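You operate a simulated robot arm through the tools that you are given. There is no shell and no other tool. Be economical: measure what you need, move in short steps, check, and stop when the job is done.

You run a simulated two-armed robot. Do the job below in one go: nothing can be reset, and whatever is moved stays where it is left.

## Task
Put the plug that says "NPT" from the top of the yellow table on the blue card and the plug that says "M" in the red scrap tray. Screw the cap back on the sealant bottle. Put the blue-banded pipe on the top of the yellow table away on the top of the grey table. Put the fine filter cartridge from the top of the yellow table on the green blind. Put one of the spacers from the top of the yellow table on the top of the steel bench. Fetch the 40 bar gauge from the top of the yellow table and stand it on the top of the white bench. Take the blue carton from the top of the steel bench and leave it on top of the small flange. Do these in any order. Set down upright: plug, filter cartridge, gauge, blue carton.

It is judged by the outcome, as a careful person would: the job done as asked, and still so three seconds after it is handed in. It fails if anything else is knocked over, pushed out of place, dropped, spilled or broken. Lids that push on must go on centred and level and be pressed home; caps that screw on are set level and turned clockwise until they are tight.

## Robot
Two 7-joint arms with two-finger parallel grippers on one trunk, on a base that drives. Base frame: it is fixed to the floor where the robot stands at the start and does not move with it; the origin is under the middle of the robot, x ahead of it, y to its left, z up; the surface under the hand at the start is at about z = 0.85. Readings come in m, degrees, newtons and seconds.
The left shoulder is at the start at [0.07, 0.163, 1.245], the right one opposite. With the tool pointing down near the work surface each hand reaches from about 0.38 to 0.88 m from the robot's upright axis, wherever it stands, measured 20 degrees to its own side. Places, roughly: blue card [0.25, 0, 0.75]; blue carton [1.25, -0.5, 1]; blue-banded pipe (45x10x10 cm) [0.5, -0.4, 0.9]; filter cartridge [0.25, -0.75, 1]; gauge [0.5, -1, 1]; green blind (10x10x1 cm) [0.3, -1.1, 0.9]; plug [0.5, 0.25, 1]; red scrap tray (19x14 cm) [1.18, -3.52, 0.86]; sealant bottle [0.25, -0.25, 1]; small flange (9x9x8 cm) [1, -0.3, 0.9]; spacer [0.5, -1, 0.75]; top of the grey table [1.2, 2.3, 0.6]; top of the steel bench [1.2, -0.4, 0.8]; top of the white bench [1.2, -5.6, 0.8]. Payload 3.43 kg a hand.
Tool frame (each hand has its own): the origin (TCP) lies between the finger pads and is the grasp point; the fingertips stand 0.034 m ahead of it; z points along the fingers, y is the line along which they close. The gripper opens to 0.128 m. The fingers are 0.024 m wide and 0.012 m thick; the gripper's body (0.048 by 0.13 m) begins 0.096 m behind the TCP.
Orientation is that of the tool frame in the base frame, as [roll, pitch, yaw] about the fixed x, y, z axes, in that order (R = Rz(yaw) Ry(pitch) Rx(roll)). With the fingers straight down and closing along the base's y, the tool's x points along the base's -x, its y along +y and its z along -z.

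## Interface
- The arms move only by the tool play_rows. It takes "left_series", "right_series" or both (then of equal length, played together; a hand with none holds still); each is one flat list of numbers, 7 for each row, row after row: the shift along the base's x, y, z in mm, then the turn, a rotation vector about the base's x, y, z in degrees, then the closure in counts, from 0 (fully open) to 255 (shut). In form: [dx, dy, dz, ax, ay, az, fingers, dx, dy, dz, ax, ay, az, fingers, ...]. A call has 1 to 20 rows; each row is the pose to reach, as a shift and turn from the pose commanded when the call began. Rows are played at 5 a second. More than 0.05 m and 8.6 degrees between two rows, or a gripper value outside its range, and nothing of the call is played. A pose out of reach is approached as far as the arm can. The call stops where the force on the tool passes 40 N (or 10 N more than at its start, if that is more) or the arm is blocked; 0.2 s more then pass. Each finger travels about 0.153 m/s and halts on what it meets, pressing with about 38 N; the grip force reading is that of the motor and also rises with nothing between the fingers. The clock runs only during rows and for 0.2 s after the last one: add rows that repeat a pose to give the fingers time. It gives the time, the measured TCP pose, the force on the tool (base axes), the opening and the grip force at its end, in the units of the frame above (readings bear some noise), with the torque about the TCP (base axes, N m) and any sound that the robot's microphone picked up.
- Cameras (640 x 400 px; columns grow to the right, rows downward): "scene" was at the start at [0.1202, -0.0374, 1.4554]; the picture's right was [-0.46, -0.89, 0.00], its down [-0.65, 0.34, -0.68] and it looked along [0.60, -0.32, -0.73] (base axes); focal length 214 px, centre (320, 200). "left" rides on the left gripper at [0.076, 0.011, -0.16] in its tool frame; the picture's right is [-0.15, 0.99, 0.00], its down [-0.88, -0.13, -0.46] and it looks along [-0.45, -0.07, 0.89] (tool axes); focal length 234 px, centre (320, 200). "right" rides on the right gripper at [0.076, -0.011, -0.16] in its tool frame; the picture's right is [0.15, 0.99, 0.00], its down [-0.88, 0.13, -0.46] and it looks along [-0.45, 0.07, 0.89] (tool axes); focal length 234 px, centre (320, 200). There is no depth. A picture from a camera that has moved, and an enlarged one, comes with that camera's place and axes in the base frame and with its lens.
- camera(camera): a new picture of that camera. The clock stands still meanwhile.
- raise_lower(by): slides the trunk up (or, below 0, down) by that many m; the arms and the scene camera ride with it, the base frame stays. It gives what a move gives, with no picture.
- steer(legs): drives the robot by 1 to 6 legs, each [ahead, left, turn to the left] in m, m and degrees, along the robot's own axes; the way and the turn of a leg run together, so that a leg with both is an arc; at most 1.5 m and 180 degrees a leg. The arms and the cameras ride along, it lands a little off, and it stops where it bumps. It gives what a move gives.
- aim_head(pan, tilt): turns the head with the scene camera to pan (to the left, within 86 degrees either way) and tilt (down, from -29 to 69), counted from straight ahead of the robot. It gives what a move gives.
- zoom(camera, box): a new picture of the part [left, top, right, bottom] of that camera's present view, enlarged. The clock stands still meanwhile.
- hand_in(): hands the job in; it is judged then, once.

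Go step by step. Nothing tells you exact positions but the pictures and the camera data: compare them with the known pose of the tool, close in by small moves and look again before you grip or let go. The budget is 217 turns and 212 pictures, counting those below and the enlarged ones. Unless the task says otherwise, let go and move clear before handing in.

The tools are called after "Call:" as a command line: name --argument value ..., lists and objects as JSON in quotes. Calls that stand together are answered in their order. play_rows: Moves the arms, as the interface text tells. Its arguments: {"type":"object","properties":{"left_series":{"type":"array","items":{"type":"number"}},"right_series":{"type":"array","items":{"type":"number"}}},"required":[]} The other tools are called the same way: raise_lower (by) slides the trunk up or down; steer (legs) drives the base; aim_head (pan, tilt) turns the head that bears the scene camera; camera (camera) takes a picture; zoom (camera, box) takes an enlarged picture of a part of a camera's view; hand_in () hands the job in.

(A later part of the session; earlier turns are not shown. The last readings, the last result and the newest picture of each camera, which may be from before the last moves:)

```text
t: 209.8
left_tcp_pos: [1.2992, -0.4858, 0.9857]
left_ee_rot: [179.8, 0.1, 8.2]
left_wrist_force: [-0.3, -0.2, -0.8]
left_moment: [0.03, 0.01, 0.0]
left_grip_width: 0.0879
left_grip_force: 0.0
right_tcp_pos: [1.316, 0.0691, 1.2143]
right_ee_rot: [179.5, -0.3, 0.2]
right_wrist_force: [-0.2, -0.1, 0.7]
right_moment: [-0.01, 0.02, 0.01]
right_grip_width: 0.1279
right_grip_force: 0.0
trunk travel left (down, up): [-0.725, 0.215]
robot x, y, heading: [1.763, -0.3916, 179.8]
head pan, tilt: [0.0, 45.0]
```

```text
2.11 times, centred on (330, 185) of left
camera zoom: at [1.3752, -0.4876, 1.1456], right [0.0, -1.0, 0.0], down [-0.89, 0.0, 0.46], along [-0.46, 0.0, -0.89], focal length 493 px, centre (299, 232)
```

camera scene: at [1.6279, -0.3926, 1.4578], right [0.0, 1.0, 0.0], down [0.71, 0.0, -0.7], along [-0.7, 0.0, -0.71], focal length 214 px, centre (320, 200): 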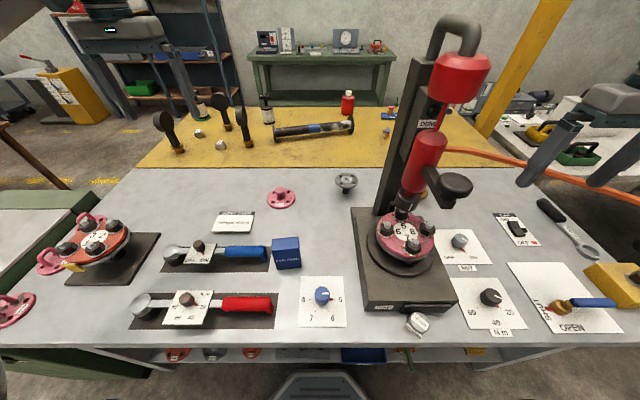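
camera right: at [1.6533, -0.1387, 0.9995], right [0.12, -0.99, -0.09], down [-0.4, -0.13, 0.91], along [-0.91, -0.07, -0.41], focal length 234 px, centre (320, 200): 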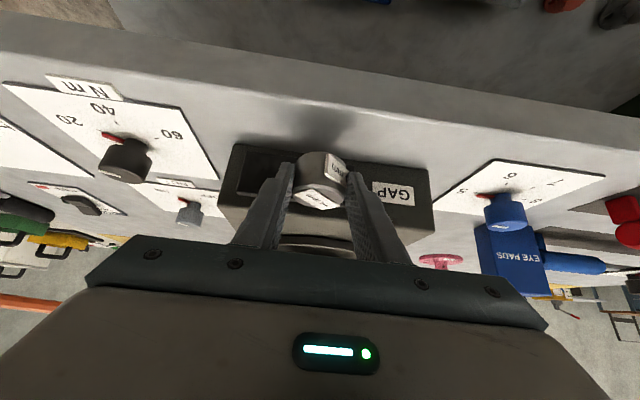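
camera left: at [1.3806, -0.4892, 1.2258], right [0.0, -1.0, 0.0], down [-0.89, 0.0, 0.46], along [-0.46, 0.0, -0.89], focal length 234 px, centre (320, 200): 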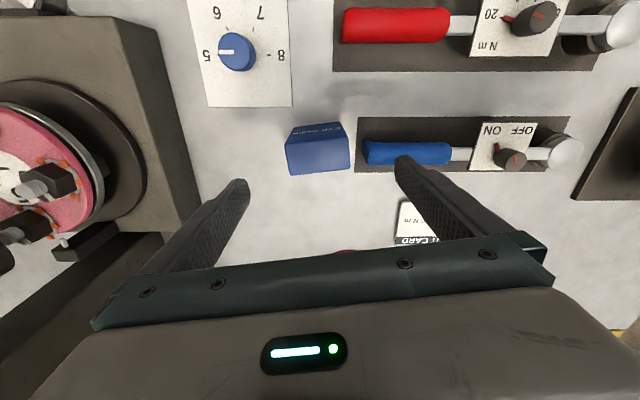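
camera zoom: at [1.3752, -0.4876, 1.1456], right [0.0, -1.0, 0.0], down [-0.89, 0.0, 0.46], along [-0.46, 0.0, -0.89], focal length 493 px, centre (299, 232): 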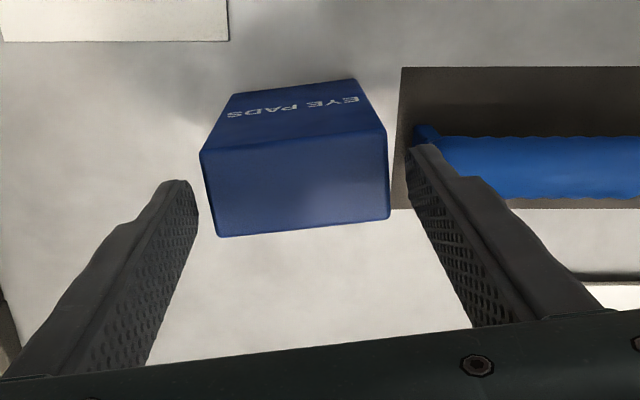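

Clearances good; shift 2 mm, lower 43 mm and grip.

Call:
play_rows --left_series '[0, 2, -15, 0, 0, 0, 80, 0, 2, -43, 0, 0, 0, 80, 0, 2, -43, 0, 0, 0, 140, 0, 2, -43, 0, 0, 0, 255, 0, 2, -43, 0, 0, 0, 255, 0, 2, 0, 0, 0, 0, 255, 0, 2, 50, 0, 0, 0, 255, 0, 2, 100, 0, 0, 0, 255, 0, 2, 150, 0, 0, 0, 255]'

Call:
camera --camera "left"

Call:
zoom --camera "scene" --box '[240, 100, 440, 300]'

```text
t: 211.8
left_tcp_pos: [1.3008, -0.4837, 1.1379]
left_ee_rot: [179.9, 0.0, 8.3]
left_wrist_force: [-0.6, 0.4, -1.4]
left_moment: [0.02, -0.01, 0.01]
left_grip_width: 0.0746
left_grip_force: 38.1
right_tcp_pos: [1.3167, 0.07, 1.2147]
right_ee_rot: [179.5, -0.4, 0.2]
right_wrist_force: [0.4, -0.8, 0.7]
right_moment: [0.02, 0.0, -0.01]
right_grip_width: 0.1282
right_grip_force: 0.0
trunk travel left (down, up): [-0.725, 0.215]
robot x, y, heading: [1.7648, -0.3921, 179.9]
head pan, tilt: [0.0, 45.0]
```

```text
67 pictures are left
camera left: at [1.3771, -0.4844, 1.2965], right [0.0, -1.0, 0.0], down [-0.89, 0.0, 0.46], along [-0.46, 0.0, -0.89], focal length 234 px, centre (320, 200)
```

left: 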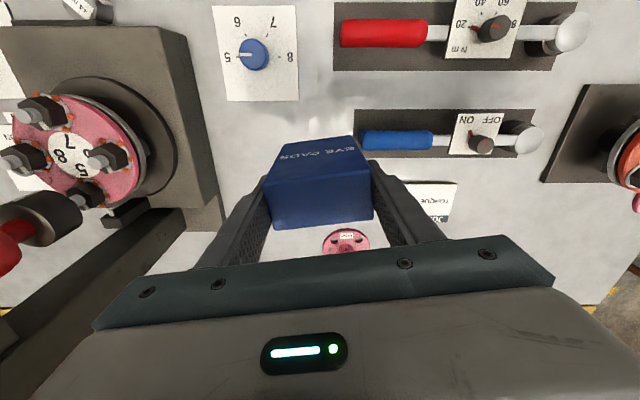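

```text
2.00 times, centred on (340, 200) of scene
camera zoom: at [1.6333, -0.3916, 1.4583], right [0.0, 1.0, 0.0], down [0.71, 0.0, -0.71], along [-0.71, 0.0, -0.71], focal length 429 px, centre (280, 200)
```

zoom: 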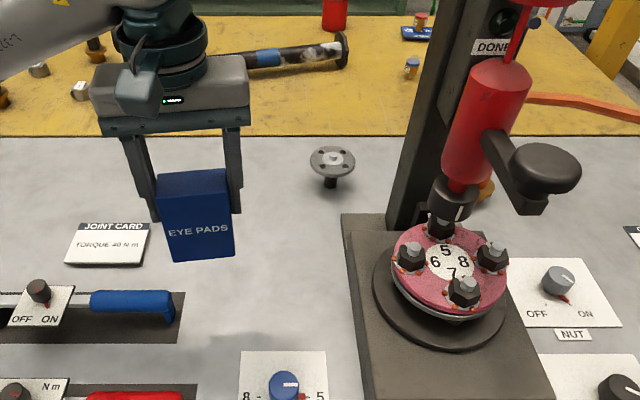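

Carton lifted. Zoom on the flange top.

Call:
zoom --camera "scene" --box '[325, 160, 370, 200]'

```text
10.00 times, centred on (348, 180) of scene
camera zoom: at [1.6333, -0.3916, 1.4583], right [0.0, 1.0, 0.0], down [0.71, 0.0, -0.71], along [-0.71, 0.0, -0.71], focal length 2145 px, centre (45, 400)
```

zoom: 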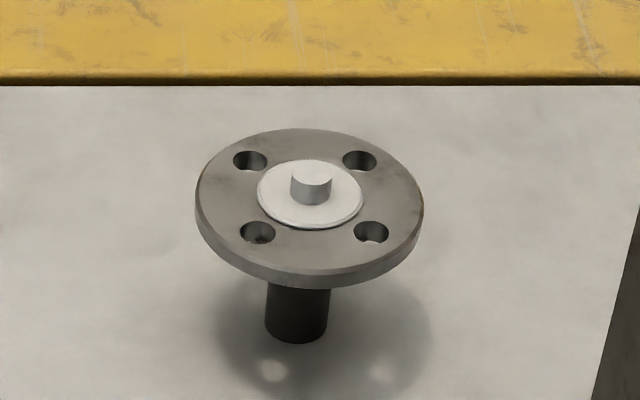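

Call:
zoom --camera "scene" --box '[342, 174, 354, 184]'

```text
16.00 times, centred on (348, 179) of scene
camera zoom: at [1.6333, -0.3916, 1.4583], right [0.0, 1.0, 0.0], down [0.71, 0.0, -0.71], along [-0.71, 0.0, -0.71], focal length 3432 px, centre (-128, 536)
```

zoom: 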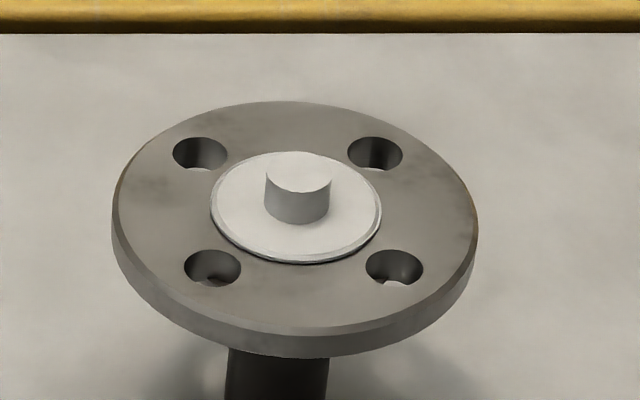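

The flange has a small central peg (~15 mm, top near z=0.93) at about (0.980, -0.288), so the carton must be centred on it. Moving over there.

Call:
play_rows --left_series '[-35, 22, 0, 0, 0, -0.9, 255, -71, 44, 0, 0, 0, -1.8, 255, -107, 65, 0, 0, 0, -2.8, 255, -142, 87, 0, 0, 0, -3.7, 255, -178, 109, 0, 0, 0, -4.6, 255, -213, 131, 0, 0, 0, -5.5, 255, -249, 152, 0, 0, 0, -6.5, 255, -285, 174, -10, 0, 0, -7.4, 255, -320, 196, -20, 0, 0, -8.3, 255, -320, 196, -40, 0, 0, -8.3, 255, -320, 196, -60, 0, 0, -8.3, 255, -320, 196, -60, 0, 0, -8.3, 255]'

Call:
zoom --camera "scene" --box '[310, 140, 390, 210]'

```text
t: 214.4
left_tcp_pos: [1.0078, -0.2976, 1.0976]
left_ee_rot: [179.9, 0.1, 0.0]
left_wrist_force: [0.3, 0.3, -0.2]
left_moment: [0.04, -0.01, -0.03]
left_grip_width: 0.0744
left_grip_force: 38.2
left hand out of reach, approached as far as the arm can: row 9, 10, 11, 12
right_tcp_pos: [1.3165, 0.0688, 1.2132]
right_ee_rot: [179.6, -0.4, 0.2]
right_wrist_force: [0.0, -0.6, 0.6]
right_moment: [-0.01, -0.02, 0.01]
right_grip_width: 0.128
right_grip_force: 0.0
trunk travel left (down, up): [-0.725, 0.215]
robot x, y, heading: [1.763, -0.3936, 179.7]
head pan, tilt: [0.0, 45.0]
```

```text
5.71 times, centred on (350, 175) of scene
camera zoom: at [1.6319, -0.3933, 1.4582], right [0.0, 1.0, 0.0], down [0.71, 0.0, -0.71], along [-0.71, 0.0, -0.71], focal length 1226 px, centre (149, 343)
```

zoom: 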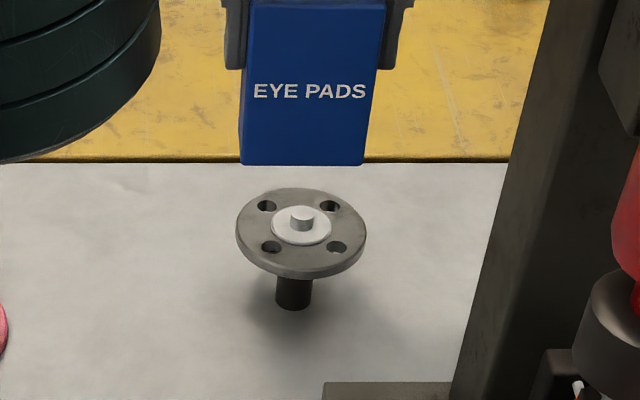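

Slightly short at this height; go lower (still 20 mm clear) while moving to (0.980, -0.288).

Call:
play_rows --left_series '[0, 9, -20, 0, 0, 0, 255, -5, 9, -40, 0, 0, 0, 255, -14, 9, -50, 0, 0, 0, 255, -28, 9, -52, 0, 0, 0, 255, -28, 9, -52, 0, 0, 0, 255]'

Call:
zoom --camera "scene" --box '[310, 140, 390, 210]'

```text
t: 215.6
left_tcp_pos: [1.0025, -0.301, 1.044]
left_ee_rot: [179.8, 0.1, 0.0]
left_wrist_force: [0.6, 0.3, -0.4]
left_moment: [0.02, 0.01, 0.04]
left_grip_width: 0.0744
left_grip_force: 38.5
left hand out of reach, approached as far as the arm can: row 1, 2, 3, 4, 5
right_tcp_pos: [1.3176, 0.0684, 1.2138]
right_ee_rot: [179.6, -0.4, 0.2]
right_wrist_force: [0.2, 0.7, 0.6]
right_moment: [-0.03, -0.02, -0.01]
right_grip_width: 0.1276
right_grip_force: 0.0
trunk travel left (down, up): [-0.725, 0.215]
robot x, y, heading: [1.7674, -0.3908, 180.0]
head pan, tilt: [0.0, 45.0]
```

```text
5.71 times, centred on (350, 175) of scene
camera zoom: at [1.6327, -0.3922, 1.4583], right [0.0, 1.0, 0.0], down [0.71, 0.0, -0.71], along [-0.71, 0.0, -0.71], focal length 1226 px, centre (149, 343)
```

zoom: 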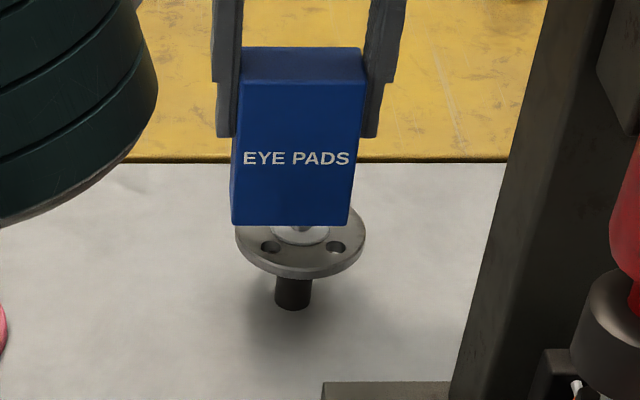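

Still ~2 cm short. Raise slightly and strafe the base 8 cm to its right (+y) to gain reach.

Call:
play_rows --left_series '[5, 0, 20, 0, 0, 0, 255, 10, 0, 40, 0, 0, 0, 255]'

Call:
steer --legs '[[0, -0.08, 0]]'

Call:
play_rows --left_series '[-8, -15, 0, 0, 0, 0, 255, -16, -30, 0, 0, 0, 0, 255, -24, -45, -10, 0, 0, 0, 255, -32, -67, -20, 0, 0, 0, 255, -32, -67, -38, 0, 0, 0, 255, -32, -67, -38, 0, 0, 0, 255]'

Call:
zoom --camera "scene" --box '[280, 140, 360, 210]'

```text
t: 216.2
left_tcp_pos: [1.0128, -0.3005, 1.0851]
left_ee_rot: [179.9, 0.1, 0.0]
left_wrist_force: [0.2, 0.9, -0.4]
left_moment: [-0.05, 0.0, 0.0]
left_grip_width: 0.0744
left_grip_force: 37.9
right_tcp_pos: [1.318, 0.0691, 1.2155]
right_ee_rot: [179.5, -0.3, 0.2]
right_wrist_force: [-0.3, -0.1, 0.6]
right_moment: [-0.04, 0.0, 0.0]
right_grip_width: 0.1283
right_grip_force: 0.0
trunk travel left (down, up): [-0.725, 0.215]
robot x, y, heading: [1.7635, -0.3876, 179.9]
head pan, tilt: [0.0, 45.0]
```

```text
t: 217.2
left_tcp_pos: [1.0108, -0.2238, 1.0853]
left_ee_rot: [-180.0, 0.1, 0.1]
left_wrist_force: [-0.3, 0.2, -0.1]
left_moment: [0.01, 0.0, -0.02]
left_grip_width: 0.0745
left_grip_force: 38.0
right_tcp_pos: [1.3172, 0.1461, 1.2157]
right_ee_rot: [179.8, -0.3, 0.2]
right_wrist_force: [-0.2, 0.8, 0.2]
right_moment: [0.0, -0.05, -0.01]
right_grip_width: 0.1279
right_grip_force: 0.1
trunk travel left (down, up): [-0.725, 0.215]
robot x, y, heading: [1.7647, -0.3123, 179.8]
head pan, tilt: [0.0, 45.0]
```

```text
t: 218.6
left_tcp_pos: [0.9804, -0.2893, 1.046]
left_ee_rot: [179.9, 0.1, 0.1]
left_wrist_force: [0.4, -0.3, -0.4]
left_moment: [-0.01, 0.01, 0.0]
left_grip_width: 0.0743
left_grip_force: 37.9
right_tcp_pos: [1.3165, 0.1484, 1.2145]
right_ee_rot: [179.7, -0.3, 0.2]
right_wrist_force: [0.4, -0.4, -0.7]
right_moment: [-0.02, 0.02, -0.01]
right_grip_width: 0.1279
right_grip_force: 0.1
trunk travel left (down, up): [-0.725, 0.215]
robot x, y, heading: [1.7646, -0.3143, 180.0]
head pan, tilt: [0.0, 45.0]
```

```text
5.71 times, centred on (320, 175) of scene
camera zoom: at [1.6326, -0.3126, 1.4583], right [0.0, 1.0, 0.0], down [0.71, 0.0, -0.71], along [-0.71, 0.0, -0.71], focal length 1226 px, centre (320, 343)
```

zoom: 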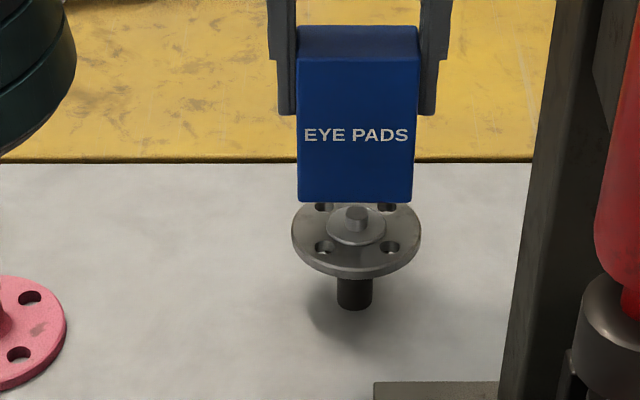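

Now centred over the peg (within ~1-2 mm). Lower gently to touch.

Call:
play_rows --left_series '[-1, 1, -8, 0, 0, 0, 255, -1, 1, -14, 0, 0, 0, 255, -1, 1, -17, 0, 0, 0, 255, -1, 1, -19, 0, 0, 0, 255, -1, 1, -19, 0, 0, 0, 255]'

Call:
zoom --camera "scene" --box '[300, 155, 350, 205]'

```text
t: 219.8
left_tcp_pos: [0.9781, -0.2894, 1.0284]
left_ee_rot: [179.8, 0.0, 0.1]
left_wrist_force: [0.2, -0.1, -0.5]
left_moment: [0.01, -0.02, 0.02]
left_grip_width: 0.0743
left_grip_force: 38.1
right_tcp_pos: [1.3166, 0.1471, 1.2137]
right_ee_rot: [179.7, -0.4, 0.2]
right_wrist_force: [0.1, -0.2, -0.7]
right_moment: [0.01, -0.02, 0.0]
right_grip_width: 0.1281
right_grip_force: 0.1
trunk travel left (down, up): [-0.725, 0.215]
robot x, y, heading: [1.7644, -0.316, 180.0]
head pan, tilt: [0.0, 45.0]
```

```text
8.00 times, centred on (325, 180) of scene
camera zoom: at [1.6324, -0.3134, 1.4583], right [0.0, 1.0, 0.0], down [0.71, 0.0, -0.71], along [-0.71, 0.0, -0.71], focal length 1716 px, centre (280, 360)
```

zoom: 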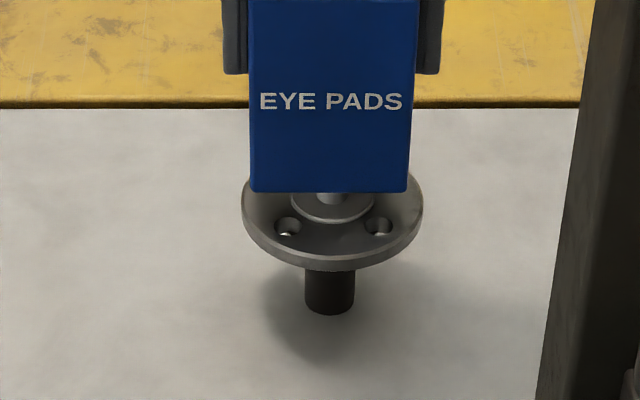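

Shift +2 mm in y and continue down in 1 mm steps.

Call:
play_rows --left_series '[0, 2, 0, 0, 0, 0, 255, 0, 2, -2, 0, 0, 0, 255, 0, 2, -3, 0, 0, 0, 255, 0, 2, -4, 0, 0, 0, 255, 0, 2, -5, 0, 0, 0, 255, 0, 2, -5, 0, 0, 0, 255]'

```text
t: 221.2
left_tcp_pos: [0.9796, -0.2873, 1.0233]
left_ee_rot: [179.9, 0.2, 0.0]
left_wrist_force: [-0.3, -0.3, -0.3]
left_moment: [-0.01, 0.04, -0.05]
left_grip_width: 0.0745
left_grip_force: 38.1
right_tcp_pos: [1.3175, 0.1481, 1.2136]
right_ee_rot: [179.6, -0.3, 0.1]
right_wrist_force: [0.5, -0.4, 0.4]
right_moment: [0.03, 0.03, 0.0]
right_grip_width: 0.1278
right_grip_force: 0.0
trunk travel left (down, up): [-0.725, 0.215]
robot x, y, heading: [1.7639, -0.3143, 180.2]
head pan, tilt: [0.0, 45.0]
```

Call:
play_rows --left_series '[0, 0, -1, 0, 0, 0, 255, 0, 0, -2, 0, 0, 0, 255, 0, 0, -3, 0, 0, 0, 255, 0, 0, -4, 0, 0, 0, 255]'

Call:
zoom --camera "scene" --box '[305, 170, 345, 200]'

```text
t: 222.2
left_tcp_pos: [0.9793, -0.2863, 1.0192]
left_ee_rot: [179.9, 0.0, 0.1]
left_wrist_force: [-0.1, 0.2, -0.9]
left_moment: [0.0, 0.02, 0.01]
left_grip_width: 0.0743
left_grip_force: 37.7
right_tcp_pos: [1.3177, 0.1484, 1.2137]
right_ee_rot: [179.5, -0.2, 0.2]
right_wrist_force: [-0.6, 0.0, 0.1]
right_moment: [0.0, 0.0, -0.03]
right_grip_width: 0.1282
right_grip_force: 0.0
trunk travel left (down, up): [-0.725, 0.215]
robot x, y, heading: [1.7631, -0.3092, 179.6]
head pan, tilt: [0.0, 45.0]
```

```text
13.33 times, centred on (325, 185) of scene
camera zoom: at [1.6323, -0.3132, 1.4583], right [0.0, 1.0, 0.0], down [0.71, 0.0, -0.71], along [-0.71, 0.0, -0.71], focal length 2860 px, centre (253, 400)
```

zoom: 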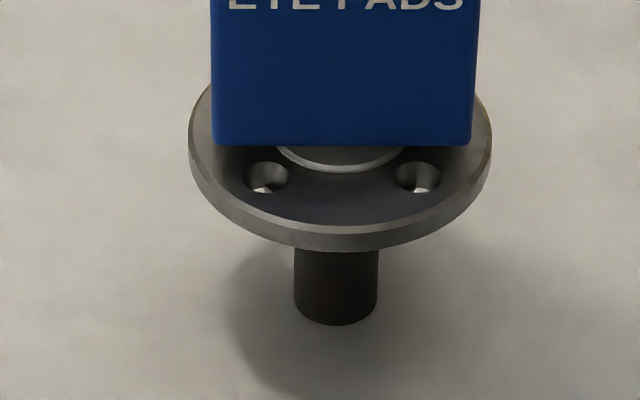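

y is matched. Not touching yet; continue down.

Call:
play_rows --left_series '[0, 0, -1, 0, 0, 0, 255, 0, 0, -2, 0, 0, 0, 255, 0, 0, -2.7, 0, 0, 0, 255, 0, 0, -2.7, 0, 0, 0, 255]'

Call:
zoom --camera "scene" --box '[305, 170, 345, 200]'

```text
t: 223.2
left_tcp_pos: [0.979, -0.2872, 1.0158]
left_ee_rot: [179.9, 0.2, 0.0]
left_wrist_force: [-0.7, -0.5, -1.1]
left_moment: [-0.01, 0.01, 0.0]
left_grip_width: 0.0742
left_grip_force: 38.2
right_tcp_pos: [1.3166, 0.1482, 1.2149]
right_ee_rot: [179.6, -0.3, 0.2]
right_wrist_force: [-0.2, 0.0, -0.1]
right_moment: [-0.02, 0.02, 0.0]
right_grip_width: 0.1279
right_grip_force: 0.0
trunk travel left (down, up): [-0.725, 0.215]
robot x, y, heading: [1.7651, -0.3112, 180.2]
head pan, tilt: [0.0, 45.0]
```

```text
13.33 times, centred on (325, 185) of scene
camera zoom: at [1.6324, -0.3132, 1.4583], right [0.0, 1.0, 0.0], down [0.71, 0.0, -0.71], along [-0.71, 0.0, -0.71], focal length 2860 px, centre (253, 400)
```

zoom: 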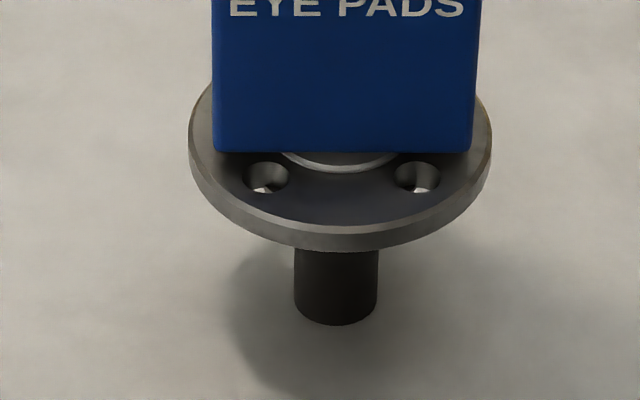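

Call:
play_rows --left_series '[0, 0, -0.8, 0, 0, 0, 255, 0, 0, -1.6, 0, 0, 0, 255, 0, 0, -2.4, 0, 0, 0, 255, 0, 0, -2.4, 0, 0, 0, 255]'

```text
t: 224.2
left_tcp_pos: [0.9788, -0.2873, 1.0139]
left_ee_rot: [179.9, 0.1, 0.1]
left_wrist_force: [-0.1, -0.2, -1.5]
left_moment: [-0.01, 0.0, -0.03]
left_grip_width: 0.0743
left_grip_force: 37.9
right_tcp_pos: [1.3168, 0.1492, 1.2144]
right_ee_rot: [179.6, -0.3, 0.2]
right_wrist_force: [-0.4, 0.0, -0.2]
right_moment: [-0.01, 0.04, 0.01]
right_grip_width: 0.1278
right_grip_force: 0.0
trunk travel left (down, up): [-0.725, 0.215]
robot x, y, heading: [1.7653, -0.3097, 179.9]
head pan, tilt: [0.0, 45.0]
```

Call:
play_rows --left_series '[0, 0, -0.8, 0, 0, 0, 255, 0, 0, -1.6, 0, 0, 0, 255, 0, 0, -2.4, 0, 0, 0, 255, 0, 0, -2.4, 0, 0, 0, 255]'

Call:
zoom --camera "scene" --box '[305, 170, 345, 200]'

```text
t: 225.2
left_tcp_pos: [0.9789, -0.2861, 1.0134]
left_ee_rot: [180.0, 0.2, 0.1]
left_wrist_force: [-1.4, 0.1, 9.3]
left_moment: [0.09, 0.18, 0.0]
left_grip_width: 0.0744
left_grip_force: 37.6
right_tcp_pos: [1.3169, 0.1477, 1.2155]
right_ee_rot: [179.6, -0.3, 0.2]
right_wrist_force: [0.0, -0.6, 0.2]
right_moment: [0.01, 0.02, 0.0]
right_grip_width: 0.1279
right_grip_force: 0.0
trunk travel left (down, up): [-0.725, 0.215]
robot x, y, heading: [1.7621, -0.3161, 179.9]
head pan, tilt: [0.0, 45.0]
```

```text
13.33 times, centred on (325, 185) of scene
camera zoom: at [1.6335, -0.3133, 1.4585], right [0.0, 1.0, 0.0], down [0.71, 0.0, -0.71], along [-0.71, 0.0, -0.71], focal length 2860 px, centre (253, 400)
```

zoom: 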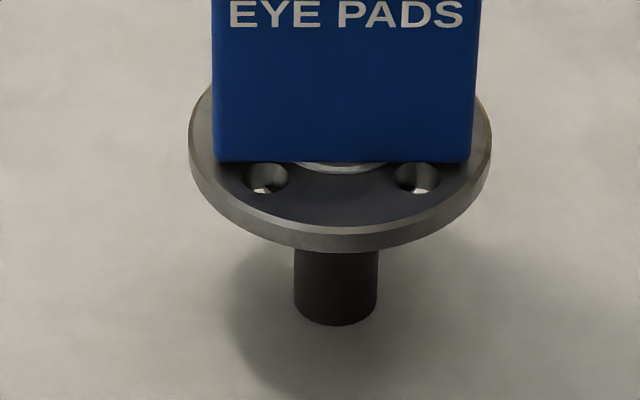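

Contact at 9 N on the peg. Unload slightly and open the fingers gradually.

Call:
play_rows --left_series '[0, 0, 0.3, 0, 0, 0, 255, 0, 0, 0.3, 0, 0, 0, 115, 0, 0, 0.3, 0, 0, 0, 108, 0, 0, 0.3, 0, 0, 0, 103, 0, 0, 0.3, 0, 0, 0, 98, 0, 0, 0.3, 0, 0, 0, 90, 0, 0, 0.3, 0, 0, 0, 80, 0, 0, 0.3, 0, 0, 0, 80]'

Call:
zoom --camera "scene" --box '[295, 140, 355, 200]'

```text
t: 227.0
left_tcp_pos: [0.9792, -0.2867, 1.0114]
left_ee_rot: [179.9, 0.1, 0.0]
left_wrist_force: [0.1, 0.3, 0.6]
left_moment: [0.01, 0.01, -0.01]
left_grip_width: 0.0876
left_grip_force: 0.0
right_tcp_pos: [1.3164, 0.1485, 1.2147]
right_ee_rot: [179.6, -0.3, 0.2]
right_wrist_force: [0.1, -0.1, 0.3]
right_moment: [0.01, 0.02, 0.01]
right_grip_width: 0.1281
right_grip_force: 0.0
trunk travel left (down, up): [-0.725, 0.215]
robot x, y, heading: [1.7666, -0.3146, 180.1]
head pan, tilt: [0.0, 45.0]
```

```text
6.67 times, centred on (325, 170) of scene
camera zoom: at [1.6324, -0.3132, 1.4583], right [0.0, 1.0, 0.0], down [0.71, 0.0, -0.71], along [-0.71, 0.0, -0.71], focal length 1430 px, centre (287, 400)
```

zoom: 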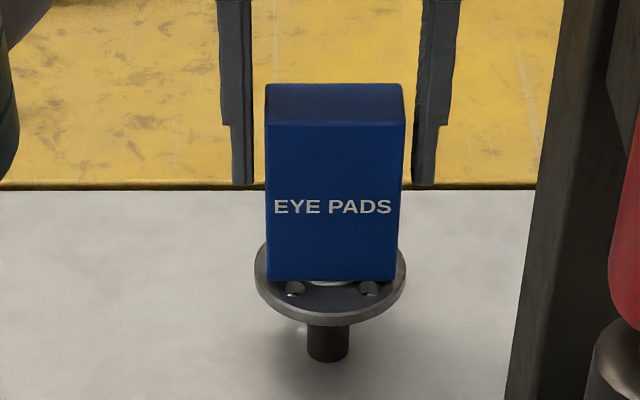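

It stands on its own. Rise straight up slowly and verify it stays.

Call:
play_rows --left_series '[0, 0, 0, 0, 0, 0, 75, 0, 0, 15, 0, 0, 0, 75, 0, 0, 40, 0, 0, 0, 75, 0, 0, 80, 0, 0, 0, 70, 0, 0, 120, 0, 0, 0, 60, 0, 0, 160, 0, 0, 0, 40, 20, -20, 200, 0, 0, 0, 0, 60, -40, 220, 0, 0, 0, 0]'

Call:
zoom --camera "scene" --box '[285, 130, 365, 210]'

```text
t: 228.8
left_tcp_pos: [1.0042, -0.314, 1.2361]
left_ee_rot: [179.8, -0.1, 0.0]
left_wrist_force: [-0.2, -0.3, -0.2]
left_moment: [0.05, 0.0, -0.02]
left_grip_width: 0.1278
left_grip_force: 0.1
left hand out of reach, approached as far as the arm can: row 5, 6, 8
right_tcp_pos: [1.3172, 0.1474, 1.2152]
right_ee_rot: [179.6, -0.3, 0.1]
right_wrist_force: [-0.4, 0.6, 0.3]
right_moment: [0.02, -0.02, -0.03]
right_grip_width: 0.1281
right_grip_force: 0.2
trunk travel left (down, up): [-0.725, 0.215]
robot x, y, heading: [1.7674, -0.3128, 179.9]
head pan, tilt: [0.0, 45.0]
```

```text
5.00 times, centred on (325, 170) of scene
camera zoom: at [1.6329, -0.3138, 1.4583], right [0.0, 1.0, 0.0], down [0.71, 0.0, -0.71], along [-0.71, 0.0, -0.71], focal length 1072 px, centre (295, 350)
```

zoom: 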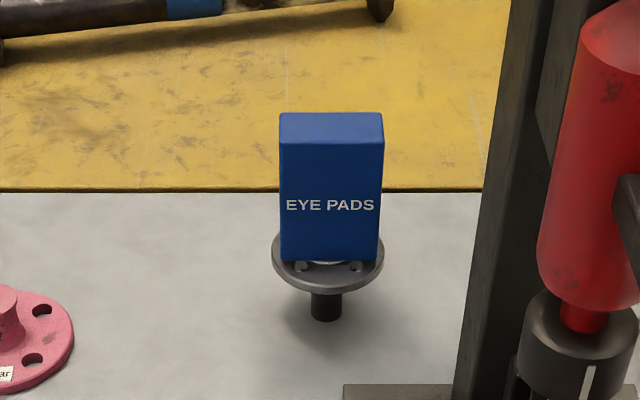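

Carton stands stably on the flange. Move the left hand aside from the mast, then drive back around to the front of the yellow table.

Call:
play_rows --left_series '[10, -40, 0, 0, 0, 0, 0, 20, -80, 0, 0, 0, 0, 0, 40, -120, 0, 0, 0, 0, 0, 60, -160, 10, 0, 0, 0, 0, 80, -200, 20, 0, 0, 0, 0]'

Call:
steer --legs '[[-0.65, 0, 0], [0, 0.9, 0], [0, 0.95, 0], [1.4, 0, 0], [1.45, 0, 0]]'

```text
t: 230.2
left_tcp_pos: [0.9699, -0.6026, 1.4117]
left_ee_rot: [-165.9, 18.8, 24.1]
left_wrist_force: [-0.2, -1.9, -0.6]
left_moment: [0.11, -0.01, -0.02]
left_grip_width: 0.1281
left_grip_force: 0.0
left hand out of reach, approached as far as the arm can: row 1, 2, 3, 4
right_tcp_pos: [1.3187, 0.14, 1.2181]
right_ee_rot: [-179.9, 0.0, 0.3]
right_wrist_force: [-0.7, -0.7, 0.0]
right_moment: [0.09, 0.04, 0.0]
right_grip_width: 0.1282
right_grip_force: 0.1
trunk travel left (down, up): [-0.725, 0.215]
robot x, y, heading: [1.7635, -0.3136, -180.0]
head pan, tilt: [0.0, 45.0]
stopped in row 5 (left hand): the arm was blocked; the commanded pose is now the measured one
```

```text
t: 256.2
left_tcp_pos: [-1.2399, -2.4487, 1.4122]
left_ee_rot: [-166.3, 18.7, 23.7]
left_wrist_force: [-0.5, 0.2, -0.3]
left_moment: [0.01, 0.02, -0.04]
left_grip_width: 0.128
left_grip_force: 0.0
right_tcp_pos: [-0.8873, -1.7093, 1.2139]
right_ee_rot: [179.5, -0.2, 0.1]
right_wrist_force: [0.0, -0.1, 0.4]
right_moment: [-0.02, 0.01, 0.01]
right_grip_width: 0.1281
right_grip_force: 0.1
trunk travel left (down, up): [-0.725, 0.215]
robot x, y, heading: [-0.4382, -2.172, 179.9]
head pan, tilt: [0.0, 45.0]
```

Restore the left hand posture later; first turn right to face the table and strafe back in front of it.

Call:
steer --legs '[[0, 0, -180], [-0.1, 1.4, 0], [0, 0.45, 0]]'

Call:
aim_head --pan 0 --tilt 30

Call:
camera --camera "scene"

```text
t: 272.8
left_tcp_pos: [0.2407, -0.0325, 1.4123]
left_ee_rot: [-166.2, 18.8, -155.5]
left_wrist_force: [-0.2, 0.1, -0.4]
left_moment: [0.02, 0.0, 0.03]
left_grip_width: 0.1278
left_grip_force: 0.0
right_tcp_pos: [-0.1008, -0.7756, 1.2129]
right_ee_rot: [179.6, -0.2, -179.2]
right_wrist_force: [0.5, 0.0, 0.8]
right_moment: [-0.03, 0.0, 0.02]
right_grip_width: 0.1279
right_grip_force: 0.0
trunk travel left (down, up): [-0.725, 0.215]
robot x, y, heading: [-0.5489, -0.3141, 0.5]
head pan, tilt: [0.0, 45.0]
```

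```text
t: 273.6
left_tcp_pos: [0.2404, -0.0306, 1.4109]
left_ee_rot: [-166.3, 18.9, -155.4]
left_wrist_force: [-0.5, 0.2, -0.1]
left_moment: [0.0, -0.02, -0.01]
left_grip_width: 0.128
left_grip_force: 0.0
right_tcp_pos: [-0.1005, -0.7733, 1.2146]
right_ee_rot: [179.5, -0.2, -179.0]
right_wrist_force: [0.5, 0.1, 0.1]
right_moment: [0.01, -0.02, -0.01]
right_grip_width: 0.1282
right_grip_force: 0.1
trunk travel left (down, up): [-0.725, 0.215]
robot x, y, heading: [-0.5514, -0.3183, 0.7]
head pan, tilt: [0.0, 30.0]
```

```text
54 pictures are left
camera scene: at [-0.413, -0.3175, 1.4808], right [0.01, -1.0, 0.0], down [-0.5, -0.01, -0.87], along [0.87, 0.01, -0.5], focal length 214 px, centre (320, 200)
```

scene: 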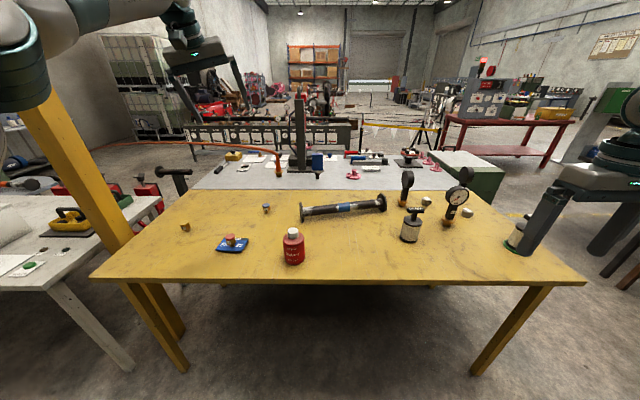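

Level the left hand first.

Call:
play_rows --left_series '[-20, 0, 0, 1.3, 5.7, 0, 0, -40, 0, 0, 2.5, 11.4, 0, 0, -60, 10, -20, 3.8, 17, 0, 0, -80, 20, -50, 5, 22.7, 0, 0, -80, 20, -50, 5, 22.7, 0, 0]'

Call:
zoom --camera "scene" --box '[290, 180, 400, 240]'

```text
t: 274.8
left_tcp_pos: [0.1609, -0.0122, 1.3618]
left_ee_rot: [179.9, -0.2, -157.9]
left_wrist_force: [0.5, -1.0, -0.1]
left_moment: [0.05, -0.05, 0.01]
left_grip_width: 0.1281
left_grip_force: 0.1
right_tcp_pos: [-0.1009, -0.7773, 1.2133]
right_ee_rot: [179.6, -0.2, -179.2]
right_wrist_force: [-0.1, -0.8, -0.5]
right_moment: [0.02, -0.02, -0.02]
right_grip_width: 0.1281
right_grip_force: 0.0
trunk travel left (down, up): [-0.725, 0.215]
robot x, y, heading: [-0.5541, -0.3206, 0.5]
head pan, tilt: [0.0, 30.0]
```

```text
5.82 times, centred on (345, 210) of scene
camera zoom: at [-0.4132, -0.3195, 1.4809], right [0.01, -1.0, 0.0], down [-0.5, 0.0, -0.87], along [0.87, 0.01, -0.5], focal length 1248 px, centre (174, 142)
```

zoom: 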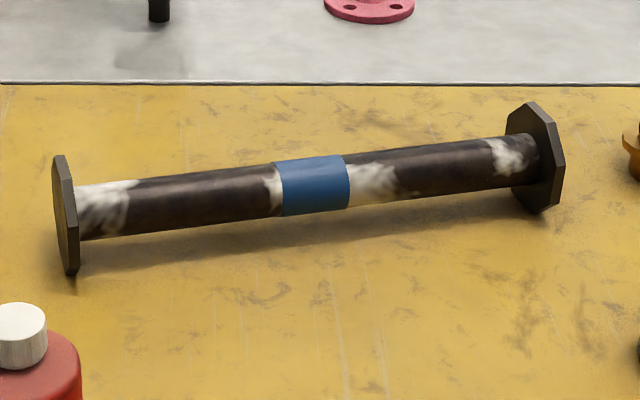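

Pipe centre ≈ (0.523, -0.429), axis tilted ~12° from y. I'll drive up and use the right hand, turned -78°, to grip the tube at its blue band.

Call:
steer --legs '[[0.42, 0.15, -0.5]]'

Call:
play_rows --right_series '[17, 17, 0, 0, 0, -7.8, 0, 34, 34, 0, 0, 0, -15.6, 0, 51, 51, 0, 0, 0, -23.4, 0, 68, 68, 0, 0, 0, -31.2, 0, 85, 85, 0, 0, 0, -39, 0, 102, 102, 0, 0, 0, -46.8, 0, 119, 119, -10, 0, 0, -54.6, 0, 136, 136, -20, 0, 0, -62.4, 0, 150, 153, -30, 0, 0, -70.2, 0, 160, 170, -40, 0, 0, -78, 0, 160, 170, -40, 0, 0, -78, 0]'

Call:
camera --camera "right"

```text
t: 277.5
left_tcp_pos: [0.5779, 0.1392, 1.3624]
left_ee_rot: [180.0, -0.2, -158.0]
left_wrist_force: [-1.5, 0.2, 0.9]
left_moment: [-0.01, 0.0, -0.03]
left_grip_width: 0.1278
left_grip_force: 0.2
right_tcp_pos: [0.3146, -0.6231, 1.2154]
right_ee_rot: [179.5, -0.3, -179.4]
right_wrist_force: [-0.4, -0.5, 0.5]
right_moment: [0.04, 0.01, 0.02]
right_grip_width: 0.128
right_grip_force: 0.0
trunk travel left (down, up): [-0.725, 0.215]
robot x, y, heading: [-0.1369, -0.1684, 0.5]
head pan, tilt: [0.0, 30.0]
```

```text
t: 279.9
left_tcp_pos: [0.5779, 0.1412, 1.3629]
left_ee_rot: [-179.9, -0.1, -158.1]
left_wrist_force: [0.3, -0.4, 0.1]
left_moment: [0.03, -0.03, 0.04]
left_grip_width: 0.1278
left_grip_force: 0.0
right_tcp_pos: [0.4738, -0.4539, 1.1763]
right_ee_rot: [179.6, -0.4, 102.5]
right_wrist_force: [0.3, -0.7, 0.1]
right_moment: [-0.02, 0.02, 0.02]
right_grip_width: 0.128
right_grip_force: 0.1
trunk travel left (down, up): [-0.725, 0.215]
robot x, y, heading: [-0.1333, -0.1682, 0.2]
head pan, tilt: [0.0, 30.0]
```

```text
52 pictures are left
camera right: at [0.4452, -0.3831, 1.3344], right [0.93, 0.36, 0.01], down [0.32, -0.83, 0.45], along [0.17, -0.42, -0.89], focal length 234 px, centre (320, 200)
```

right: 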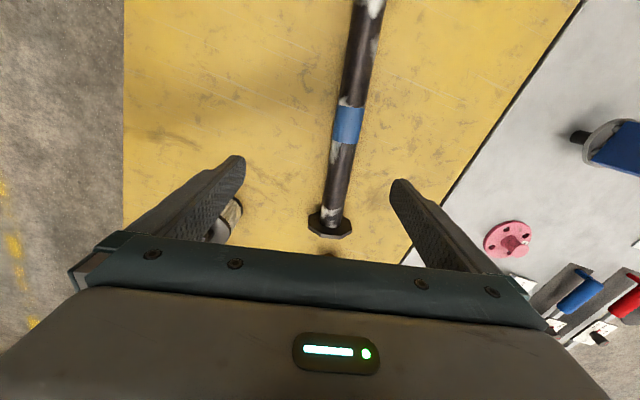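

Band centre at (0.520, -0.428). Move over and lower to straddle the tube.

Call:
play_rows --right_series '[23, 13, -20, 0, 0, 0, 0, 46, 26, -50, 0, 0, 0, 40, 46, 26, -95, 0, 0, 0, 60, 46, 26, -140, 0, 0, 0, 80, 46, 26, -180, 0, 0, 0, 80, 46, 26, -180, 0, 0, 0, 80]'

Call:
camera --camera "right"

```text
t: 281.3
left_tcp_pos: [0.5779, 0.1402, 1.3624]
left_ee_rot: [-180.0, -0.1, -158.1]
left_wrist_force: [0.8, 0.1, 0.0]
left_moment: [-0.05, 0.01, 0.03]
left_grip_width: 0.128
left_grip_force: 0.0
right_tcp_pos: [0.5197, -0.4292, 0.9958]
right_ee_rot: [179.7, -0.3, 102.8]
right_wrist_force: [-0.5, 0.5, -0.4]
right_moment: [-0.02, 0.03, -0.02]
right_grip_width: 0.0877
right_grip_force: 0.1
trunk travel left (down, up): [-0.725, 0.215]
robot x, y, heading: [-0.135, -0.1683, 0.5]
head pan, tilt: [0.0, 30.0]
```

```text
51 pictures are left
camera right: at [0.4908, -0.3583, 1.1549], right [0.93, 0.36, 0.01], down [0.32, -0.83, 0.45], along [0.17, -0.42, -0.89], focal length 234 px, centre (320, 200)
```

right: 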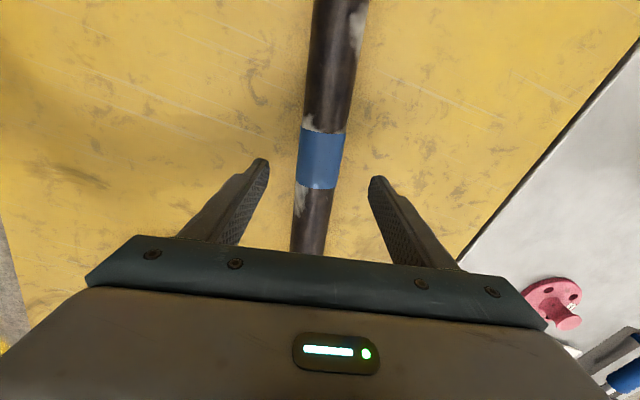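

Well aligned. Lower to the tube axis and grip, then test-lift a little.

Call:
play_rows --right_series '[0, 2, -40, 0, 0, 0, 80, 0, 2, -80, 0, 0, 0, 80, 0, 2, -92, 0, 0, 0, 80, 0, 2, -92, 0, 0, 0, 160, 0, 2, -92, 0, 0, 0, 255, 0, 2, -92, 0, 0, 0, 255, 0, 2, -85, 0, 0, 0, 255, 0, 2, -72, 0, 0, 0, 255]'

Call:
zoom --camera "scene" --box '[260, 150, 500, 320]'

```text
t: 283.1
left_tcp_pos: [0.5807, 0.1405, 1.3618]
left_ee_rot: [180.0, -0.2, -158.0]
left_wrist_force: [-0.7, 0.3, 1.0]
left_moment: [-0.03, -0.03, 0.01]
left_grip_width: 0.1282
left_grip_force: 0.1
right_tcp_pos: [0.502, -0.4426, 0.9389]
right_ee_rot: [179.8, -0.3, 102.7]
right_wrist_force: [-0.2, 0.7, -11.8]
right_moment: [-0.2, -0.04, -0.01]
right_grip_width: 0.0476
right_grip_force: 37.7
right hand out of reach, approached as far as the arm can: row 1, 2, 3, 4, 5, 6, 7, 8
trunk travel left (down, up): [-0.725, 0.215]
robot x, y, heading: [-0.1398, -0.1672, 0.4]
head pan, tilt: [0.0, 30.0]
```

```text
2.35 times, centred on (380, 235) of scene
camera zoom: at [0.0055, -0.1658, 1.4806], right [0.01, -1.0, 0.0], down [-0.5, 0.0, -0.87], along [0.87, 0.01, -0.5], focal length 505 px, centre (179, 118)
```

zoom: 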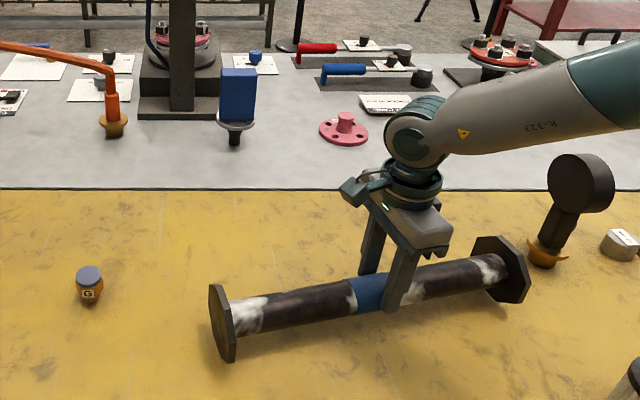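

Gripped but with the arm at its low limit, so shallow. I'll lower the trunk to set it back, then regrip deeper.

Call:
raise_lower --by -0.015

```text
t: 283.7
left_tcp_pos: [0.5773, 0.1399, 1.3478]
left_ee_rot: [-180.0, 0.0, -158.0]
left_wrist_force: [-0.1, -0.8, -0.1]
left_moment: [-0.01, 0.0, -0.02]
left_grip_width: 0.1282
left_grip_force: 0.2
right_tcp_pos: [0.5021, -0.4423, 0.9284]
right_ee_rot: [179.4, -0.3, 102.5]
right_wrist_force: [-2.4, -6.1, 15.7]
right_moment: [0.09, -0.17, 0.05]
right_grip_width: 0.0474
right_grip_force: 37.8
trunk travel left (down, up): [-0.71, 0.23]
robot x, y, heading: [-0.1392, -0.1656, 0.5]
head pan, tilt: [0.0, 30.0]
```

Resting on the table again. Open, lower the trunk 30 mm for a deeper grip, shift to the middle, and close.

Call:
play_rows --right_series '[0, 0, 2, 0, 0, 0, 150, 0, 0, 2, 0, 0, 0, 80, 0, 0, 2, 0, 0, 0, 80]'

Call:
raise_lower --by -0.03

Call:
play_rows --right_series '[6, 8, 0, 0, 0, 0, 80, 14, 16, 0, 0, 0, 0, 80, 14, 16, 0, 0, 0, 0, 160, 14, 16, 0, 0, 0, 0, 255, 14, 16, 0, 0, 0, 0, 255]'

Call:
zoom --camera "scene" --box '[260, 180, 500, 350]'

```text
t: 284.5
left_tcp_pos: [0.5794, 0.141, 1.3476]
left_ee_rot: [-179.9, -0.1, -158.0]
left_wrist_force: [0.2, -0.2, -0.2]
left_moment: [0.01, 0.0, 0.02]
left_grip_width: 0.1279
left_grip_force: 0.0
right_tcp_pos: [0.5029, -0.4422, 0.9276]
right_ee_rot: [179.6, -0.3, 102.6]
right_wrist_force: [0.0, -0.7, 0.1]
right_moment: [0.0, 0.01, -0.01]
right_grip_width: 0.0876
right_grip_force: 0.1
trunk travel left (down, up): [-0.71, 0.23]
robot x, y, heading: [-0.1346, -0.1652, 0.1]
head pan, tilt: [0.0, 30.0]
```

```text
t: 285.3
left_tcp_pos: [0.5776, 0.1399, 1.3177]
left_ee_rot: [179.9, 0.0, -158.0]
left_wrist_force: [-0.6, -1.1, 0.2]
left_moment: [0.03, -0.01, 0.03]
left_grip_width: 0.1281
left_grip_force: 0.0
right_tcp_pos: [0.5018, -0.4424, 0.8975]
right_ee_rot: [179.5, -0.4, 102.7]
right_wrist_force: [0.6, 0.5, 1.0]
right_moment: [-0.01, -0.01, 0.01]
right_grip_width: 0.0879
right_grip_force: 0.2
trunk travel left (down, up): [-0.68, 0.26]
robot x, y, heading: [-0.1351, -0.1685, 0.5]
head pan, tilt: [0.0, 30.0]
```

```text
t: 286.5
left_tcp_pos: [0.5774, 0.1411, 1.317]
left_ee_rot: [180.0, -0.1, -158.0]
left_wrist_force: [-0.3, 0.5, 0.3]
left_moment: [0.0, -0.03, 0.02]
left_grip_width: 0.1281
left_grip_force: 0.2
right_tcp_pos: [0.5042, -0.4372, 0.9039]
right_ee_rot: [179.4, -0.4, 102.6]
right_wrist_force: [-5.1, -0.8, 0.3]
right_moment: [-0.06, 0.24, -0.01]
right_grip_width: 0.0478
right_grip_force: 38.3
right hand out of reach, approached as far as the arm can: row 1, 2, 3, 4, 5
trunk travel left (down, up): [-0.68, 0.26]
robot x, y, heading: [-0.1363, -0.1642, 0.4]
head pan, tilt: [0.0, 30.0]
```

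```text
2.35 times, centred on (380, 265) of scene
camera zoom: at [0.0032, -0.1656, 1.4359], right [0.01, -1.0, 0.0], down [-0.5, 0.0, -0.87], along [0.87, 0.01, -0.5], focal length 505 px, centre (179, 47)
```

zoom: 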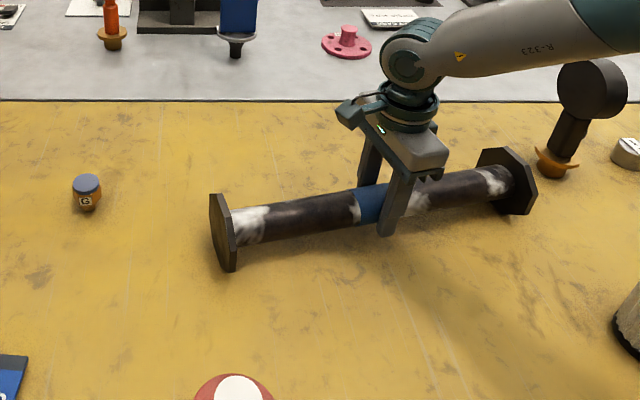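

Deep grip now, close to the middle. Lift using the trunk.

Call:
raise_lower --by 0.2

Call:
aim_head --pan 50 --tilt 25

Call:
camera --camera "scene"

```text
t: 288.6
left_tcp_pos: [0.581, 0.1398, 1.5167]
left_ee_rot: [-180.0, -0.2, -158.1]
left_wrist_force: [-0.2, 0.1, -0.5]
left_moment: [-0.03, 0.05, 0.0]
left_grip_width: 0.1278
left_grip_force: 0.0
right_tcp_pos: [0.5058, -0.4371, 1.1037]
right_ee_rot: [179.5, -0.4, 102.6]
right_wrist_force: [0.1, 0.4, -11.8]
right_moment: [-0.09, -0.03, -0.01]
right_grip_width: 0.0474
right_grip_force: 38.0
trunk travel left (down, up): [-0.88, 0.06]
robot x, y, heading: [-0.1392, -0.17, 0.3]
head pan, tilt: [0.0, 30.0]
```

```text
t: 289.8
left_tcp_pos: [0.5816, 0.1398, 1.5171]
left_ee_rot: [-180.0, -0.2, -158.1]
left_wrist_force: [0.4, -0.3, 0.8]
left_moment: [-0.02, -0.01, -0.05]
left_grip_width: 0.1277
left_grip_force: 0.0
right_tcp_pos: [0.5061, -0.438, 1.1028]
right_ee_rot: [179.5, -0.4, 102.8]
right_wrist_force: [-0.5, 0.3, -11.6]
right_moment: [-0.1, -0.02, -0.01]
right_grip_width: 0.0476
right_grip_force: 37.8
trunk travel left (down, up): [-0.88, 0.06]
robot x, y, heading: [-0.1353, -0.1627, 0.3]
head pan, tilt: [50.0, 25.0]
```

```text
48 pictures are left
camera scene: at [-0.0258, -0.0959, 1.6437], right [0.77, -0.64, 0.0], down [-0.27, -0.32, -0.91], along [0.58, 0.7, -0.42], focal length 214 px, centre (320, 200)
```

scene: 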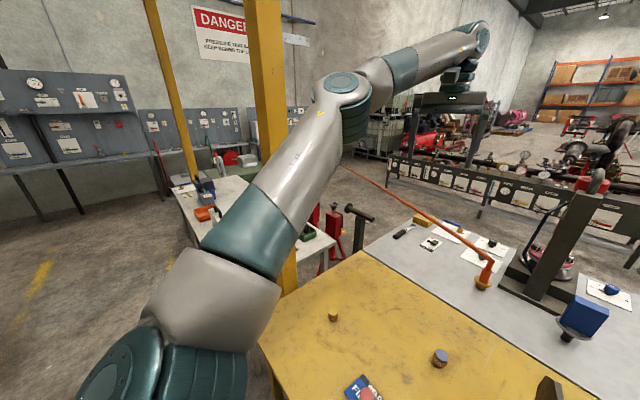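

Pipe weighs ~1.2 kg, fine. Back up with it and look for the grey table to the left.

Call:
steer --legs '[[-0.55, 0, 0]]'

Call:
play_rows --left_series '[-40, 0, 0, 0, 0, -6, 0, -80, 0, 0, 0, 0, -12, 0, -120, 0, -20, 0, 0, -18, 0, -160, 0, -60, 0, 0, -22, 0, -200, 0, -100, 0, 0, -22, 0, -240, 0, -130, 0, 0, -22, 0]'

Call:
steer --legs '[[0, 0.5, 0]]'

Call:
aim_head --pan 35 --tilt 20

Call:
camera --camera "scene"

```text
t: 293.0
left_tcp_pos: [0.0261, 0.1378, 1.515]
left_ee_rot: [180.0, -0.2, -157.8]
left_wrist_force: [-0.2, 0.4, -0.5]
left_moment: [0.02, 0.03, 0.03]
left_grip_width: 0.128
left_grip_force: 0.1
right_tcp_pos: [-0.0485, -0.4392, 1.1018]
right_ee_rot: [179.6, -0.4, 102.8]
right_wrist_force: [0.1, -0.4, -11.5]
right_moment: [-0.09, -0.03, -0.01]
right_grip_width: 0.0477
right_grip_force: 38.4
trunk travel left (down, up): [-0.88, 0.06]
robot x, y, heading: [-0.6921, -0.1701, 0.9]
head pan, tilt: [50.0, 25.0]
```

```text
refused: row 4 steps farther than a row can; nothing moved
```

```text
t: 296.0
left_tcp_pos: [0.0201, 0.6361, 1.5167]
left_ee_rot: [179.9, 0.0, -157.9]
left_wrist_force: [0.4, -0.7, 0.5]
left_moment: [0.05, -0.03, 0.02]
left_grip_width: 0.128
left_grip_force: 0.0
right_tcp_pos: [-0.0547, 0.0613, 1.1034]
right_ee_rot: [179.6, -0.5, 102.7]
right_wrist_force: [0.9, -0.2, -12.4]
right_moment: [-0.07, -0.02, -0.01]
right_grip_width: 0.0474
right_grip_force: 37.8
trunk travel left (down, up): [-0.88, 0.06]
robot x, y, heading: [-0.6937, 0.3327, 0.2]
head pan, tilt: [50.0, 25.0]
```

```text
t: 296.7
left_tcp_pos: [0.0208, 0.6392, 1.516]
left_ee_rot: [-179.9, -0.2, -158.0]
left_wrist_force: [0.2, 0.7, 0.5]
left_moment: [-0.01, 0.0, 0.02]
left_grip_width: 0.1278
left_grip_force: 0.0
right_tcp_pos: [-0.0549, 0.0616, 1.1017]
right_ee_rot: [179.6, -0.5, 102.7]
right_wrist_force: [-0.1, -0.2, -12.8]
right_moment: [-0.08, 0.01, -0.04]
right_grip_width: 0.0477
right_grip_force: 38.3
trunk travel left (down, up): [-0.88, 0.06]
robot x, y, heading: [-0.6946, 0.3315, 0.3]
head pan, tilt: [35.0, 20.0]
```

```text
47 pictures are left
camera scene: at [-0.569, 0.386, 1.6518], right [0.58, -0.81, 0.0], down [-0.28, -0.2, -0.94], along [0.77, 0.54, -0.34], focal length 214 px, centre (320, 200)
```

scene: 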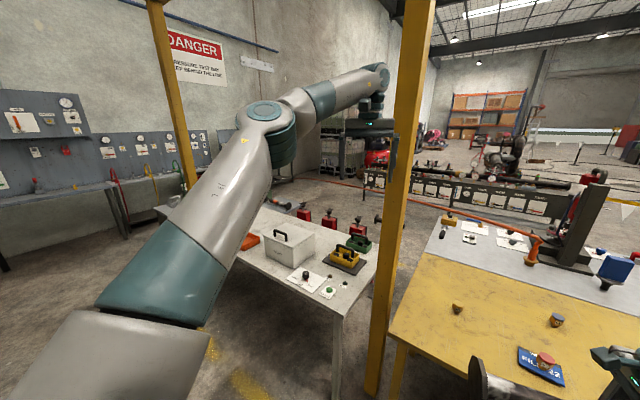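

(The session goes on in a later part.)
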